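You operate a simulated robot arm through the tools that you are given. There is no shell and no other tool. Be economical: measure what you need, move in short steps, check, and stop when the job is done.

The job below is to be done with a simulated robot arm. You get a single attempt, and the scene is never put back.

JOB
Stack the 12 mm screw box from the assembly table on top of the 16 mm screw box.

It is judged by the outcome, as a careful person would: the job done as asked, and still so three seconds after it is handed in. It fails if anything else is knocked over, pushed out of place, dropped, spilled or broken.

ROBOT AND FRAMES
A 7-joint arm with a two-finger parallel gripper, fixed in place. Base frame: the origin is at the foot of the arm, x ahead of it, y to its left, z up; the work surface is at about z = 800. Lengths are in mm, angles in degrees, forces in N, time in s.
With the tool pointing down near the work surface it reaches from about 300 to 700 mm from the base axis. Its first joint turns from -66.0 to 66.0 degrees. Payload 1.57 kg.
The TCP is the grasp point between the finger pads, 30 mm short of the fingertips. In the tool frame z runs along the fingers and y along their closing line. The gripper opens to 110 mm. The fingers are 24 mm wide and 12 mm thick; the gripper's body (48 by 112 mm) begins 78 mm behind the TCP.
Orientation is told as [roll, pitch, yaw] about the base's x, y, z axes, in that order, counted from this pose: with the fingers straight down and closing along the base's y, the tool's x points along the base's -x, its y along +y and its z along -z.

CONTROLS
- The arm moves only by the tool move_arm. Its argument "rows" is a list of rows, each a list of 4 numbers: the shift along the tool's x, y, z in units of 100 mm (1.0 is 100 mm), then the turn about the tool's z in units of 60 degrees (1.0 is 60 degrees). In form: [[x, y, z, spin], ...]. A call has 1 to 20 rows; each row is the pose to reach, as a shift and turn from the pose commanded when the call began, along the tool's axes at that moment. "jaw" is the finger opening in mm, from 0 to 110, set as the call begins (left out, the last holds). A call with a number of a shift or a turn outside -1 to 1 is refused whole. A row lasts 0.2 s, in which the tool goes at most 50 mm and 8.6 degrees; a call with a longer step from one row to the next is refused whole, and so is a gripper value outside its range. A pose out of reach is approached as far as the arm can. The call stops where the force on the tool passes 40 N (or 10 N more than at its start, if that is more) or the arm is blocked; 0.2 s more then pass. The fingers move at their own pace (about 108 mm/s each) and stop on an object; they squeeze with about 43 N. The grip force told is the motor's: it shows also when the fingers shut on nothing. Time passes only in rows, and 0.2 s behind the last, so rows that repeat a pose let the fingers close. It gives the time, the measured TCP pose, the force on the tool (base axes), the opening and the grip force at its end, in the units of the frame above (readings bear some noise).
- Cameras (640 x 400 px; columns grow to the right, rows downward): "scene" is fixed at [162.4, -392.1, 1400.4]; the picture's right is [0.90, -0.44, 0.00], its down [-0.28, -0.56, -0.78] and it looks along [0.35, 0.70, -0.63] (base axes); focal length 340 px, centre (320, 200). "wrist" rides on the gripper at [-36, 0, -80] in the tool frame; the picture's right is [0.00, -1.00, 0.00], its down [0.97, 0.00, -0.24] and it looks along [0.24, 0.00, 0.97] (tool axes); focal length 218 px, centre (320, 200).
- snapshot(camera): a new picture of that camera. It takes no simulated time.
- locate(camera, pixels): there is no depth. For up to 12 entries [column, row, z] of the newest picture of that camera ("zoom" is the newest enlarged one), the place [x, y] in the base frame at which the ray of that pixel passes the height z, good to about 3 mm, but the place of the scene camera against the robot may be out by one fixed shift of up to 18 mm in any direction. It takes no simulated time.
- close_up(camera, box): a new picture of the part [left, top, right, bottom] of that camera's present view, enlarged. It takes no simulated time.
- finish_job(): hands the job in; it is judged then, once.

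Go step by step. Measure first, check grasps and placings, and put right what went wrong. The budget is 60 turns and 26 pictures, counting those below and the enlarged ones. Unless the task says otherwise, let go and move clear before handing in, and close with one line.

The tools are called as a command line: name --pt "numbers of a row" for each row, then --argument value for the rest, lists and objects as JSON in quotes. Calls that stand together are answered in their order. move_arm: Moves the arm, as the interface text tells. Its arguments: {"type":"object","properties":{"rows":{"type":"array","items":{"type":"array","items":{"type":"number"}}},"jaw":{"type":"number"}},"required":["rows"]} The other tools are called the same way: snapshot (camera) takes a picture; locate (camera, pixels) gives the place at which the rays of pixels pass given heights; close_up (camera, box) takes an enlarged picture of a part of a camera's view; finish_job () hands the job in.

At the start:

```text
t: 0.0
ee_pos: [378.5, 162.6, 1022.5]
ee_rot: [0.0, -0.1, 0.0]
contact_force: [0.4, -0.6, 0.0]
grip_width: 109.9
finger_force: 0.1
```

scene: 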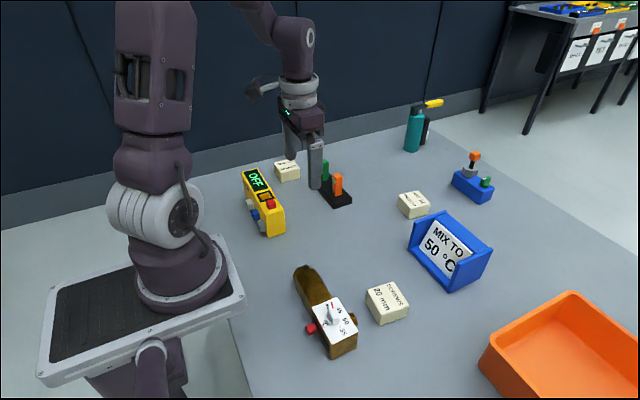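
wrist: 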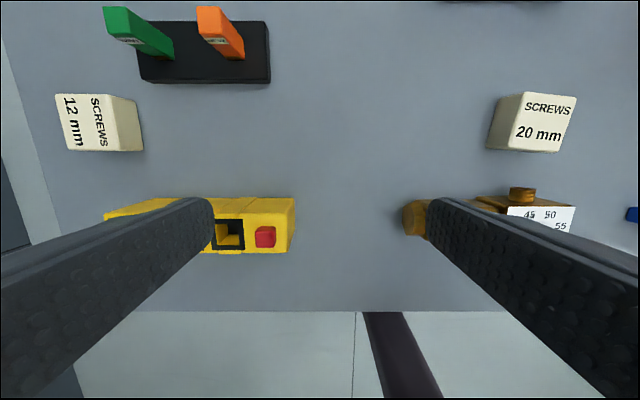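

The wrist view shows the 12 mm box at about (98,122) and the 20 mm box at (535,122). The box at scene (413,204) is probably the 16 mm one, so I'll enlarge both to check.

close_up --camera "scene" --box '[380, 170, 460, 230]'

locate --camera "wrist" --pixels '[[55, 95, 840], [66, 150, 840], [110, 151, 840], [98, 95, 840], [143, 150, 800], [134, 101, 800]]'

locate --camera "scene" --pixels '[[287, 164, 840], [413, 198, 840], [413, 218, 800], [388, 292, 840]]'

close_up --camera "scene" --box '[250, 140, 370, 215]'

```text
6.67 times, centred on (420, 200) of scene
```

zoom: 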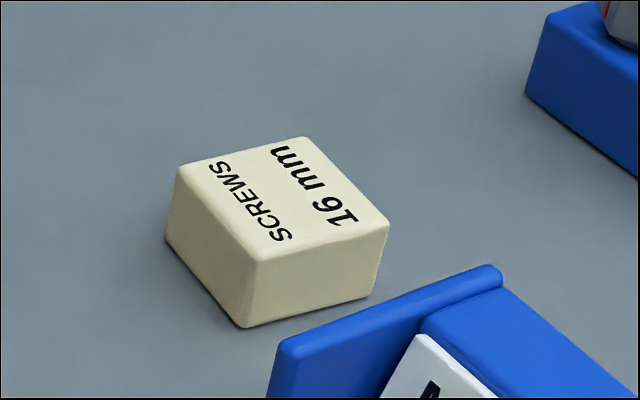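

```text
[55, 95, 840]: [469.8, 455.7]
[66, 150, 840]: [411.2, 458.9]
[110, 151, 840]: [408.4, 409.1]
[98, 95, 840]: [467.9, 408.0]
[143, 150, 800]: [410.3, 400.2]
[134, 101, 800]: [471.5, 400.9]
```

```text
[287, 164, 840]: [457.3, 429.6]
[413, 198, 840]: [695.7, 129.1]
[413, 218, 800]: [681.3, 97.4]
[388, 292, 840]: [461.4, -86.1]
```

```text
5.33 times, centred on (310, 178) of scene
```

zoom: 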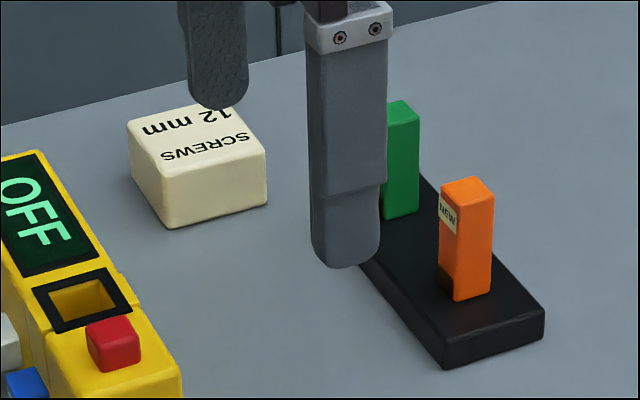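

The box at scene (413,204) reads 16 mm. Next I'll measure the corners of both boxes to get their height and yaw.

locate --camera "scene" --pixels '[[399.0, 194.8, 835], [417.5, 190.6, 835], [430.2, 203.8, 835], [410.7, 209.3, 835], [396.8, 205.6, 800], [408.8, 219, 800], [427.2, 214.5, 800], [273.8, 163.4, 835], [280.9, 171.5, 835], [300, 168.1, 835], [281.9, 182.8, 800], [300, 177.5, 800]]'

```text
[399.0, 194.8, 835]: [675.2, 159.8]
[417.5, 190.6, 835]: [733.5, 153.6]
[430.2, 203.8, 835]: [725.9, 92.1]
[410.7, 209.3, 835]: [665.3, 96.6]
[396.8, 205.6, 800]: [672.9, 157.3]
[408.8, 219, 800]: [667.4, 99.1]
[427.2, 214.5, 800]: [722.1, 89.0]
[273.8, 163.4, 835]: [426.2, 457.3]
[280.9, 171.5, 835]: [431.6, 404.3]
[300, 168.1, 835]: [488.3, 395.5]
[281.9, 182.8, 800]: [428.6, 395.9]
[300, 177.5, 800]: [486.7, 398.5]
```

Both boxes are about 58×60×35 mm. The scene camera appears to read about 17 mm too far in x, comparing the 12 mm box's scene x with its wrist x. I'll move high toward the 12 mm box.

move_arm --pt "-0.05 0.3 0 0" --pt "-0.1 0.6 0 0" --pt "-0.15 0.9 0 0" --pt "-0.15 1.0 0 0" --jaw 110

move_arm --pt "-0.05 0.3 0 0" --pt "-0.1 0.6 0 0" --pt "-0.15 0.9 0 0" --pt "-0.15 1.0 0 0"

move_arm --pt "-0.0 0.3 0.2 0" --pt "-0.0 0.65 0.4 0" --pt "0 0.65 0.4 0"

snapshot --camera "wrist"

```text
t: 1.0
ee_pos: [394.1, 264.3, 1021.8]
ee_rot: [-0.1, -0.1, 0.1]
contact_force: [-0.5, 0.5, 0.2]
grip_width: 110.1
finger_force: 0.0
```

```text
t: 2.0
ee_pos: [408.6, 363.5, 1021.4]
ee_rot: [0.0, 0.0, 0.0]
contact_force: [0.7, 0.5, 0.2]
grip_width: 110.1
finger_force: 0.1
```

```text
t: 2.8
ee_pos: [407.8, 429.9, 981.9]
ee_rot: [-0.1, 0.0, 0.1]
contact_force: [0.3, -0.7, 0.5]
grip_width: 110.0
finger_force: 0.0
```

```text
21 pictures are left
```

wrist: 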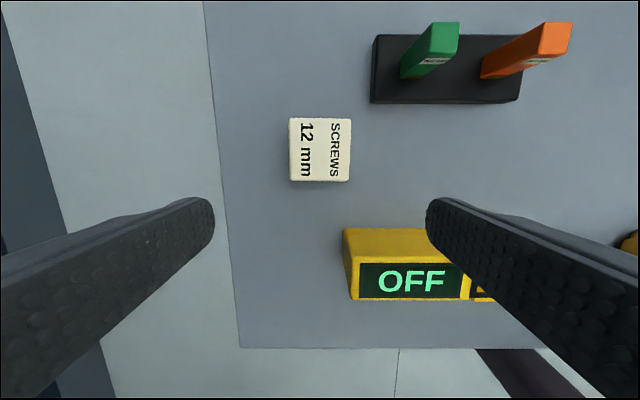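

The 12 mm box's top face spans about (289,118) to (351,182) and is nearly square to the tool. I'll measure its corners and the yellow device's nearest edge.

locate --camera "wrist" --pixels '[[289, 119, 835], [351, 119, 835], [349, 182, 835], [290, 181, 835], [345, 229, 800], [345, 229, 850], [351, 298, 850], [372, 102, 800], [436, 200, 951]]'

```text
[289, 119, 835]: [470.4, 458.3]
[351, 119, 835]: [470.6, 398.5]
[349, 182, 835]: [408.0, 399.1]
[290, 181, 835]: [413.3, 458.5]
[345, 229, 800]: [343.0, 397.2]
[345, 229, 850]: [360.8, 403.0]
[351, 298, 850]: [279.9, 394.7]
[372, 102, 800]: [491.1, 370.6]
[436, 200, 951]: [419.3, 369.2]
```

The box centre is about (441, 428.5), and the yellow device and black base are both clear of the finger path. I'll move over the box and descend.

move_arm --pt "-0.33 -0.02 0 0" --pt "-0.33 -0.02 0.3 0" --pt "-0.33 -0.02 0.6 0" --pt "-0.33 -0.02 0.8 0" --pt "-0.33 -0.02 0.8 0"

snapshot --camera "wrist"

```text
t: 4.0
ee_pos: [440.7, 427.5, 901.7]
ee_rot: [-0.1, -0.1, -0.1]
contact_force: [-0.1, -0.8, -0.3]
grip_width: 110.2
finger_force: 0.0
```

```text
20 pictures are left
```

wrist: 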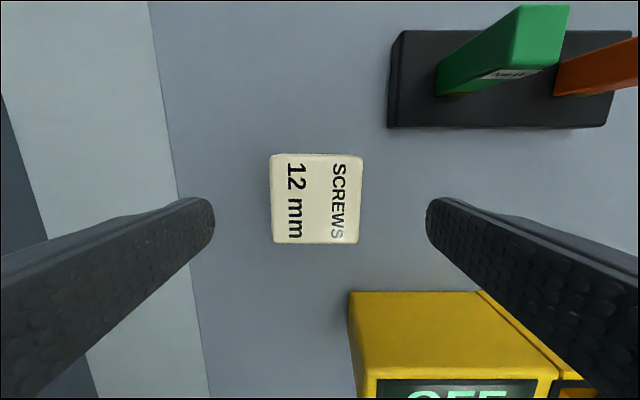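

The box sits between the fingers at (270–362, 155–243) with almost no rotation. I'll check its centre.

locate --camera "wrist" --pixels '[[270, 155, 835], [363, 155, 835], [358, 243, 835], [274, 243, 835]]'

move_arm --pt "0 0 0.2 0" --pt "0 0 0.4 0" --pt "0 0 0.55 0" --pt "0 0 0.66 0" --pt "0 0 0.66 0"

```text
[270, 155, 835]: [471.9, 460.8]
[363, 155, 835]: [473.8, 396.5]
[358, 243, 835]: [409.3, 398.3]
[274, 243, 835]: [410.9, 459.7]
```

```text
t: 5.2
ee_pos: [441.4, 427.3, 835.9]
ee_rot: [0.1, 0.0, 0.0]
contact_force: [-0.7, -0.1, 1.0]
grip_width: 109.9
finger_force: 0.1
```

The TCP is at the box centre with z at 836, so I'll close the fingers.

move_arm --pt "0 0 0 0" --pt "0 0 0 0" --pt "0 0 0 0" --jaw 45

```text
t: 6.0
ee_pos: [442.1, 428.7, 836.5]
ee_rot: [0.0, -0.1, 0.0]
contact_force: [-1.0, -0.3, -0.2]
grip_width: 61.5
finger_force: 42.9
```

The fingers hold the box at 61.5 mm with 43 N. I'll lift it.

move_arm --pt "0 0 -0.1 0" --pt "0 0 -0.35 0" --pt "0 0 -0.65 0" --pt "0 0 -0.95 0" --pt "0 0 -1.0 0" --pt "0 0 -1.0 0"

snapshot --camera "wrist"

```text
t: 7.4
ee_pos: [441.1, 427.5, 935.7]
ee_rot: [0.1, 0.0, 0.0]
contact_force: [0.4, 0.1, -3.2]
grip_width: 62.0
finger_force: 42.8
```

```text
19 pictures are left
```

wrist: 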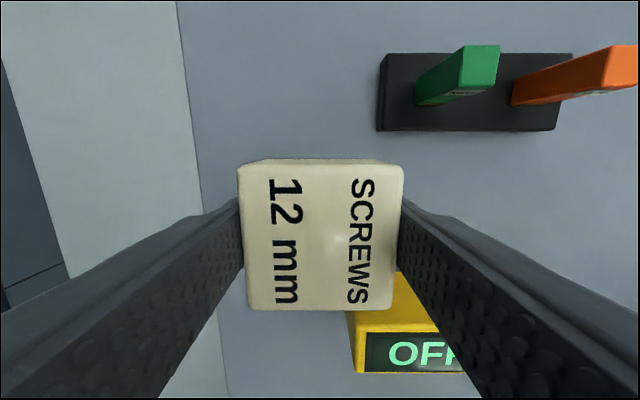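

The box is held square, with its top at about TCP height. I'll raise it and carry it high toward the 16 mm box, stopping short to measure with the wrist camera.

move_arm --pt "0 0 -0.3 0" --pt "0 0 -0.6 0" --pt "-0.15 -0.3 -0.7 0" --pt "-0.3 -0.6 -0.7 0" --pt "-0.45 -0.9 -0.7 0" --pt "-0.5 -1.0 -0.7 0"

move_arm --pt "-0.15 -0.3 0 0" --pt "-0.3 -0.6 0 0" --pt "-0.45 -0.9 0 0" --pt "-0.5 -1.0 0 0"

move_arm --pt "-0.15 -0.3 0 0" --pt "-0.3 -0.6 0 0" --pt "-0.45 -0.9 0 0" --pt "-0.5 -1.0 0 0" --pt "-0.5 -1.0 0 0"

snapshot --camera "wrist"

```text
t: 8.8
ee_pos: [491.7, 325.4, 1005.1]
ee_rot: [0.0, 0.0, 0.0]
contact_force: [-0.3, 1.3, -2.9]
grip_width: 61.7
finger_force: 42.9
```

```text
t: 9.8
ee_pos: [540.9, 226.4, 1005.2]
ee_rot: [0.1, -0.1, 0.0]
contact_force: [-0.2, 0.4, -2.5]
grip_width: 61.7
finger_force: 43.4
```

```text
t: 11.0
ee_pos: [591.5, 127.3, 1005.9]
ee_rot: [0.0, 0.1, 0.0]
contact_force: [0.0, -0.3, -2.7]
grip_width: 61.6
finger_force: 43.0
```

```text
18 pictures are left
```

wrist: 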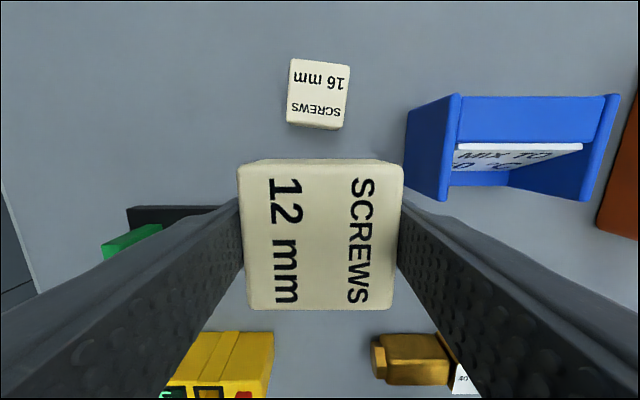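

The 16 mm box is visible at (287–351, 58–130), slightly rotated. I'll enlarge it to find its corners.

close_up --camera "wrist" --box '[264, 40, 376, 140]'

```text
4.00 times, centred on (320, 90) of wrist
```

zoom: 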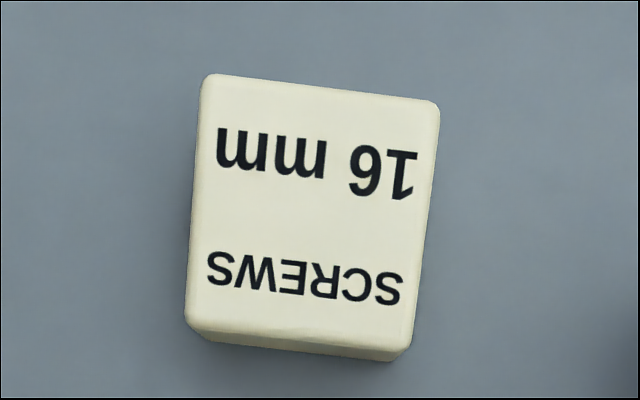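

locate --camera "zoom" --pixels '[[202, 74, 837], [440, 103, 837], [411, 351, 837], [186, 323, 837]]'

```text
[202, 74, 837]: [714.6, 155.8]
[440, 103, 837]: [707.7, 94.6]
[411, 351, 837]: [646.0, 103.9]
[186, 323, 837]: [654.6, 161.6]
```

The 16 mm box centre is about (681, 129) with a yaw of about -7°. I'll check how much clearance there is to the blue holder on the right.

locate --camera "wrist" --pixels '[[406, 110, 800], [408, 160, 800], [457, 94, 860], [445, 200, 860], [457, 94, 880], [445, 200, 880]]'

move_arm --pt "-0.2 0 0 0.06" --pt "-0.45 -0.01 0 0.12" --pt "-0.7 -0.02 0 0.12" --pt "-0.89 -0.02 0 0.12" --pt "-0.89 -0.02 0 0.12"

snapshot --camera "scene"

```text
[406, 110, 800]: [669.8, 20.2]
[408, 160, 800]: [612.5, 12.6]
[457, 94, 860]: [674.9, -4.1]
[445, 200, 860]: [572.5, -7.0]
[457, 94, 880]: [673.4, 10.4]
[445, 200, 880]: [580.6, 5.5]
```

```text
t: 12.2
ee_pos: [665.2, 122.6, 1005.3]
ee_rot: [0.0, 0.0, -7.3]
contact_force: [-0.2, -0.6, -3.5]
grip_width: 61.5
finger_force: 43.6
out of reach, approached as far as the arm can: row 4, 5
```

```text
16 pictures are left
```

scene: 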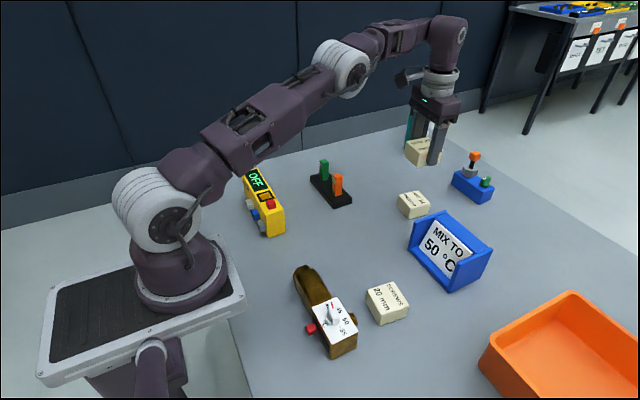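

At z 1005 the arm's reach ran out at x 665. The holder edge is at y of about 20, so there's clearance. I'll descend to about z 925, where the reach is longer, and check the pose.

move_arm --pt "0 0 0.2 0" --pt "0 0 0.4 0" --pt "0 0 0.6 0" --pt "0 0 0.8 0" --pt "0 0 0.8 0"

```text
t: 13.4
ee_pos: [667.5, 120.3, 924.8]
ee_rot: [0.1, 0.1, -7.2]
contact_force: [-0.8, 0.5, -2.6]
grip_width: 61.8
finger_force: 42.9
```

The pose is now (667.5, 120.3), so I need a base shift of about (+13, +9). I'll apply it and look.

move_arm --pt "-0.06 0.05 0 0" --pt "-0.12 0.1 0 0" --pt "-0.12 0.1 0 0"

snapshot --camera "wrist"

close_up --camera "scene" --box '[350, 120, 478, 200]'

```text
t: 14.2
ee_pos: [680.6, 129.1, 925.7]
ee_rot: [-0.1, 0.0, -7.4]
contact_force: [-0.3, 0.2, -2.6]
grip_width: 61.9
finger_force: 43.4
```

```text
15 pictures are left
```

wrist: 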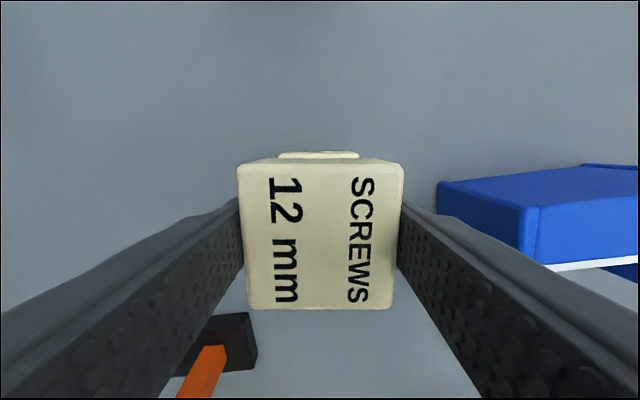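

```text
5.00 times, centred on (414, 160) of scene
```

zoom: 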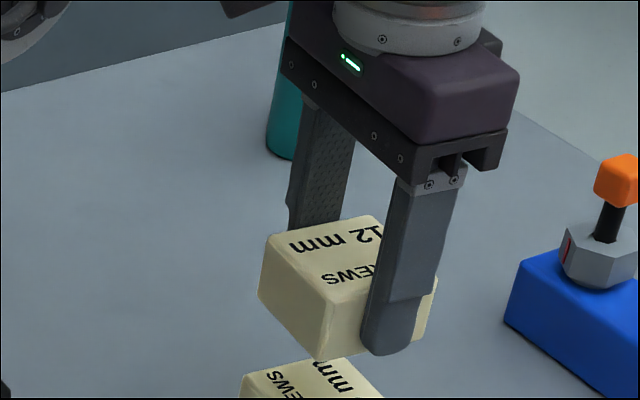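

The far edge of the lower box shows at row 152, columns 280–358, centred and parallel with the held one. I'll check its position, then descend to just above contact at z of about 880.

locate --camera "wrist" --pixels '[[279, 152, 837], [359, 152, 837], [319, 152, 837]]'

move_arm --pt "0 0 0.2 0" --pt "0 0 0.4 0" --pt "0 0 0.45 0" --pt "0 0 0.45 0"

close_up --camera "scene" --box '[350, 150, 478, 230]'

snapshot --camera "wrist"

```text
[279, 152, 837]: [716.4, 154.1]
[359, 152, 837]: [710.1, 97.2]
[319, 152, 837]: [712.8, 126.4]
```

```text
t: 15.2
ee_pos: [680.5, 130.2, 879.7]
ee_rot: [-0.1, -0.1, -7.3]
contact_force: [0.9, -0.4, -2.3]
grip_width: 61.7
finger_force: 43.2
```

```text
5.00 times, centred on (414, 190) of scene
```

zoom: 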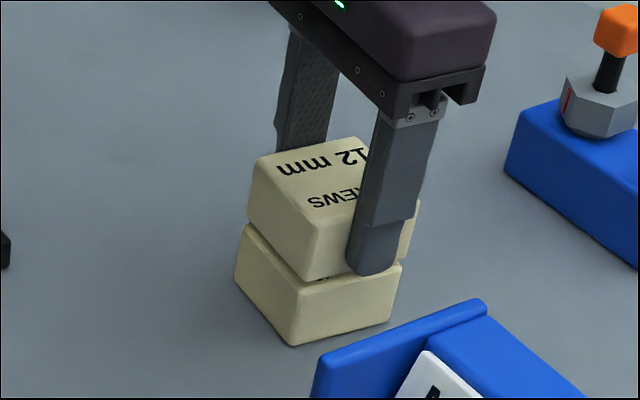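

```text
12 pictures are left
```

wrist: 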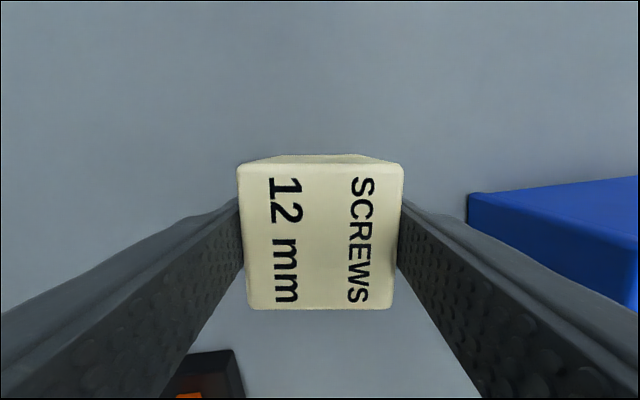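

The stack is aligned to within about 2–3 mm with only a small gap left. I'll lower in small steps until contact.

move_arm --pt "0 0 0.02 0" --pt "0 0 0.03 0" --pt "0 0 0.04 0" --pt "0 0 0.05 0"

```text
t: 16.2
ee_pos: [679.8, 130.2, 875.9]
ee_rot: [0.0, 0.0, -7.3]
contact_force: [-1.4, -2.8, 5.9]
grip_width: 61.9
finger_force: 42.7
```

The vertical force went from -2.5 to +5.9 N at z 876, so the box is seated. I'll open gently to 80 mm and then take a picture.

move_arm --pt "0 0 0 0" --pt "0 0 0 0" --jaw 85

close_up --camera "scene" --box '[350, 150, 478, 230]'

```text
t: 16.8
ee_pos: [679.9, 129.3, 875.2]
ee_rot: [0.0, -0.1, -7.2]
contact_force: [-0.1, -0.6, -0.3]
grip_width: 85.1
finger_force: 0.0
```

```text
5.00 times, centred on (414, 190) of scene
```

zoom: 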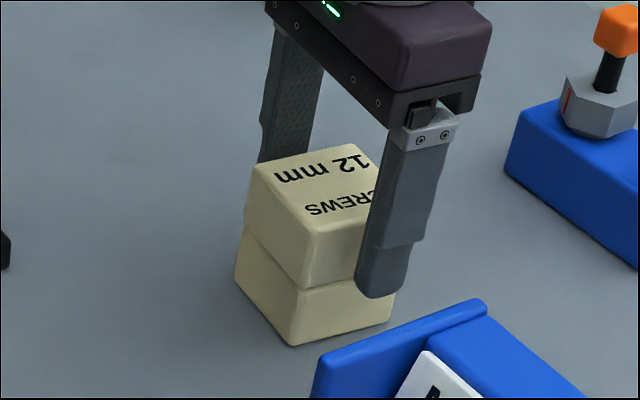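

The box is released and sits flush on the 16 mm box. I'll retreat straight up, then back away.

move_arm --pt "0 0 -0.2 0" --pt "0 0 -0.4 0" --pt "0.05 0 -0.65 0" --pt "0.2 0 -0.9 0" --pt "0.5 0 -1.0 0" --pt "0.9 0 -1.0 0" --pt "0.9 0 -1.0 0"

snapshot --camera "scene"

snapshot --camera "wrist"

```text
t: 18.4
ee_pos: [588.0, 141.9, 975.3]
ee_rot: [0.0, 0.0, -7.2]
contact_force: [-0.3, -0.3, 0.3]
grip_width: 84.9
finger_force: 0.1
```

```text
10 pictures are left
```

scene: 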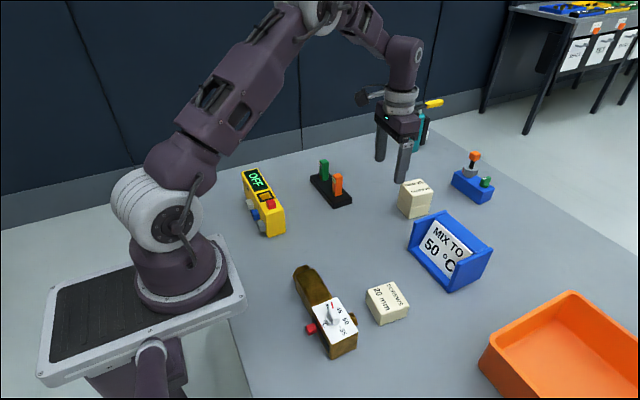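

```text
9 pictures are left
```

wrist: 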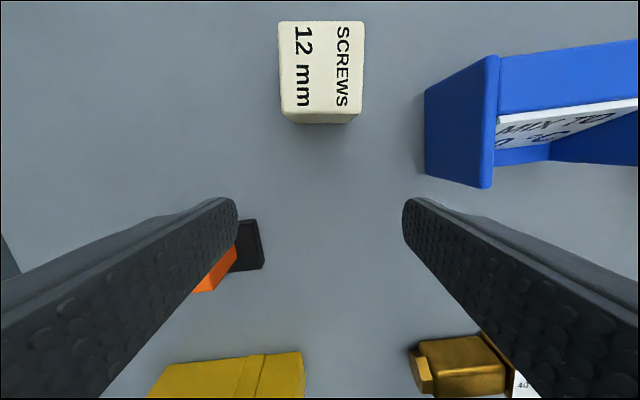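

The stack stands at scene (414,200), nothing else has moved and the gripper is clear, so I'm handing in.

finish_job

```text
The job is handed in.
```

The 12 mm screw box is stacked squarely on the 16 mm screw box, released and standing. Nothing else was disturbed, and the arm is clear.
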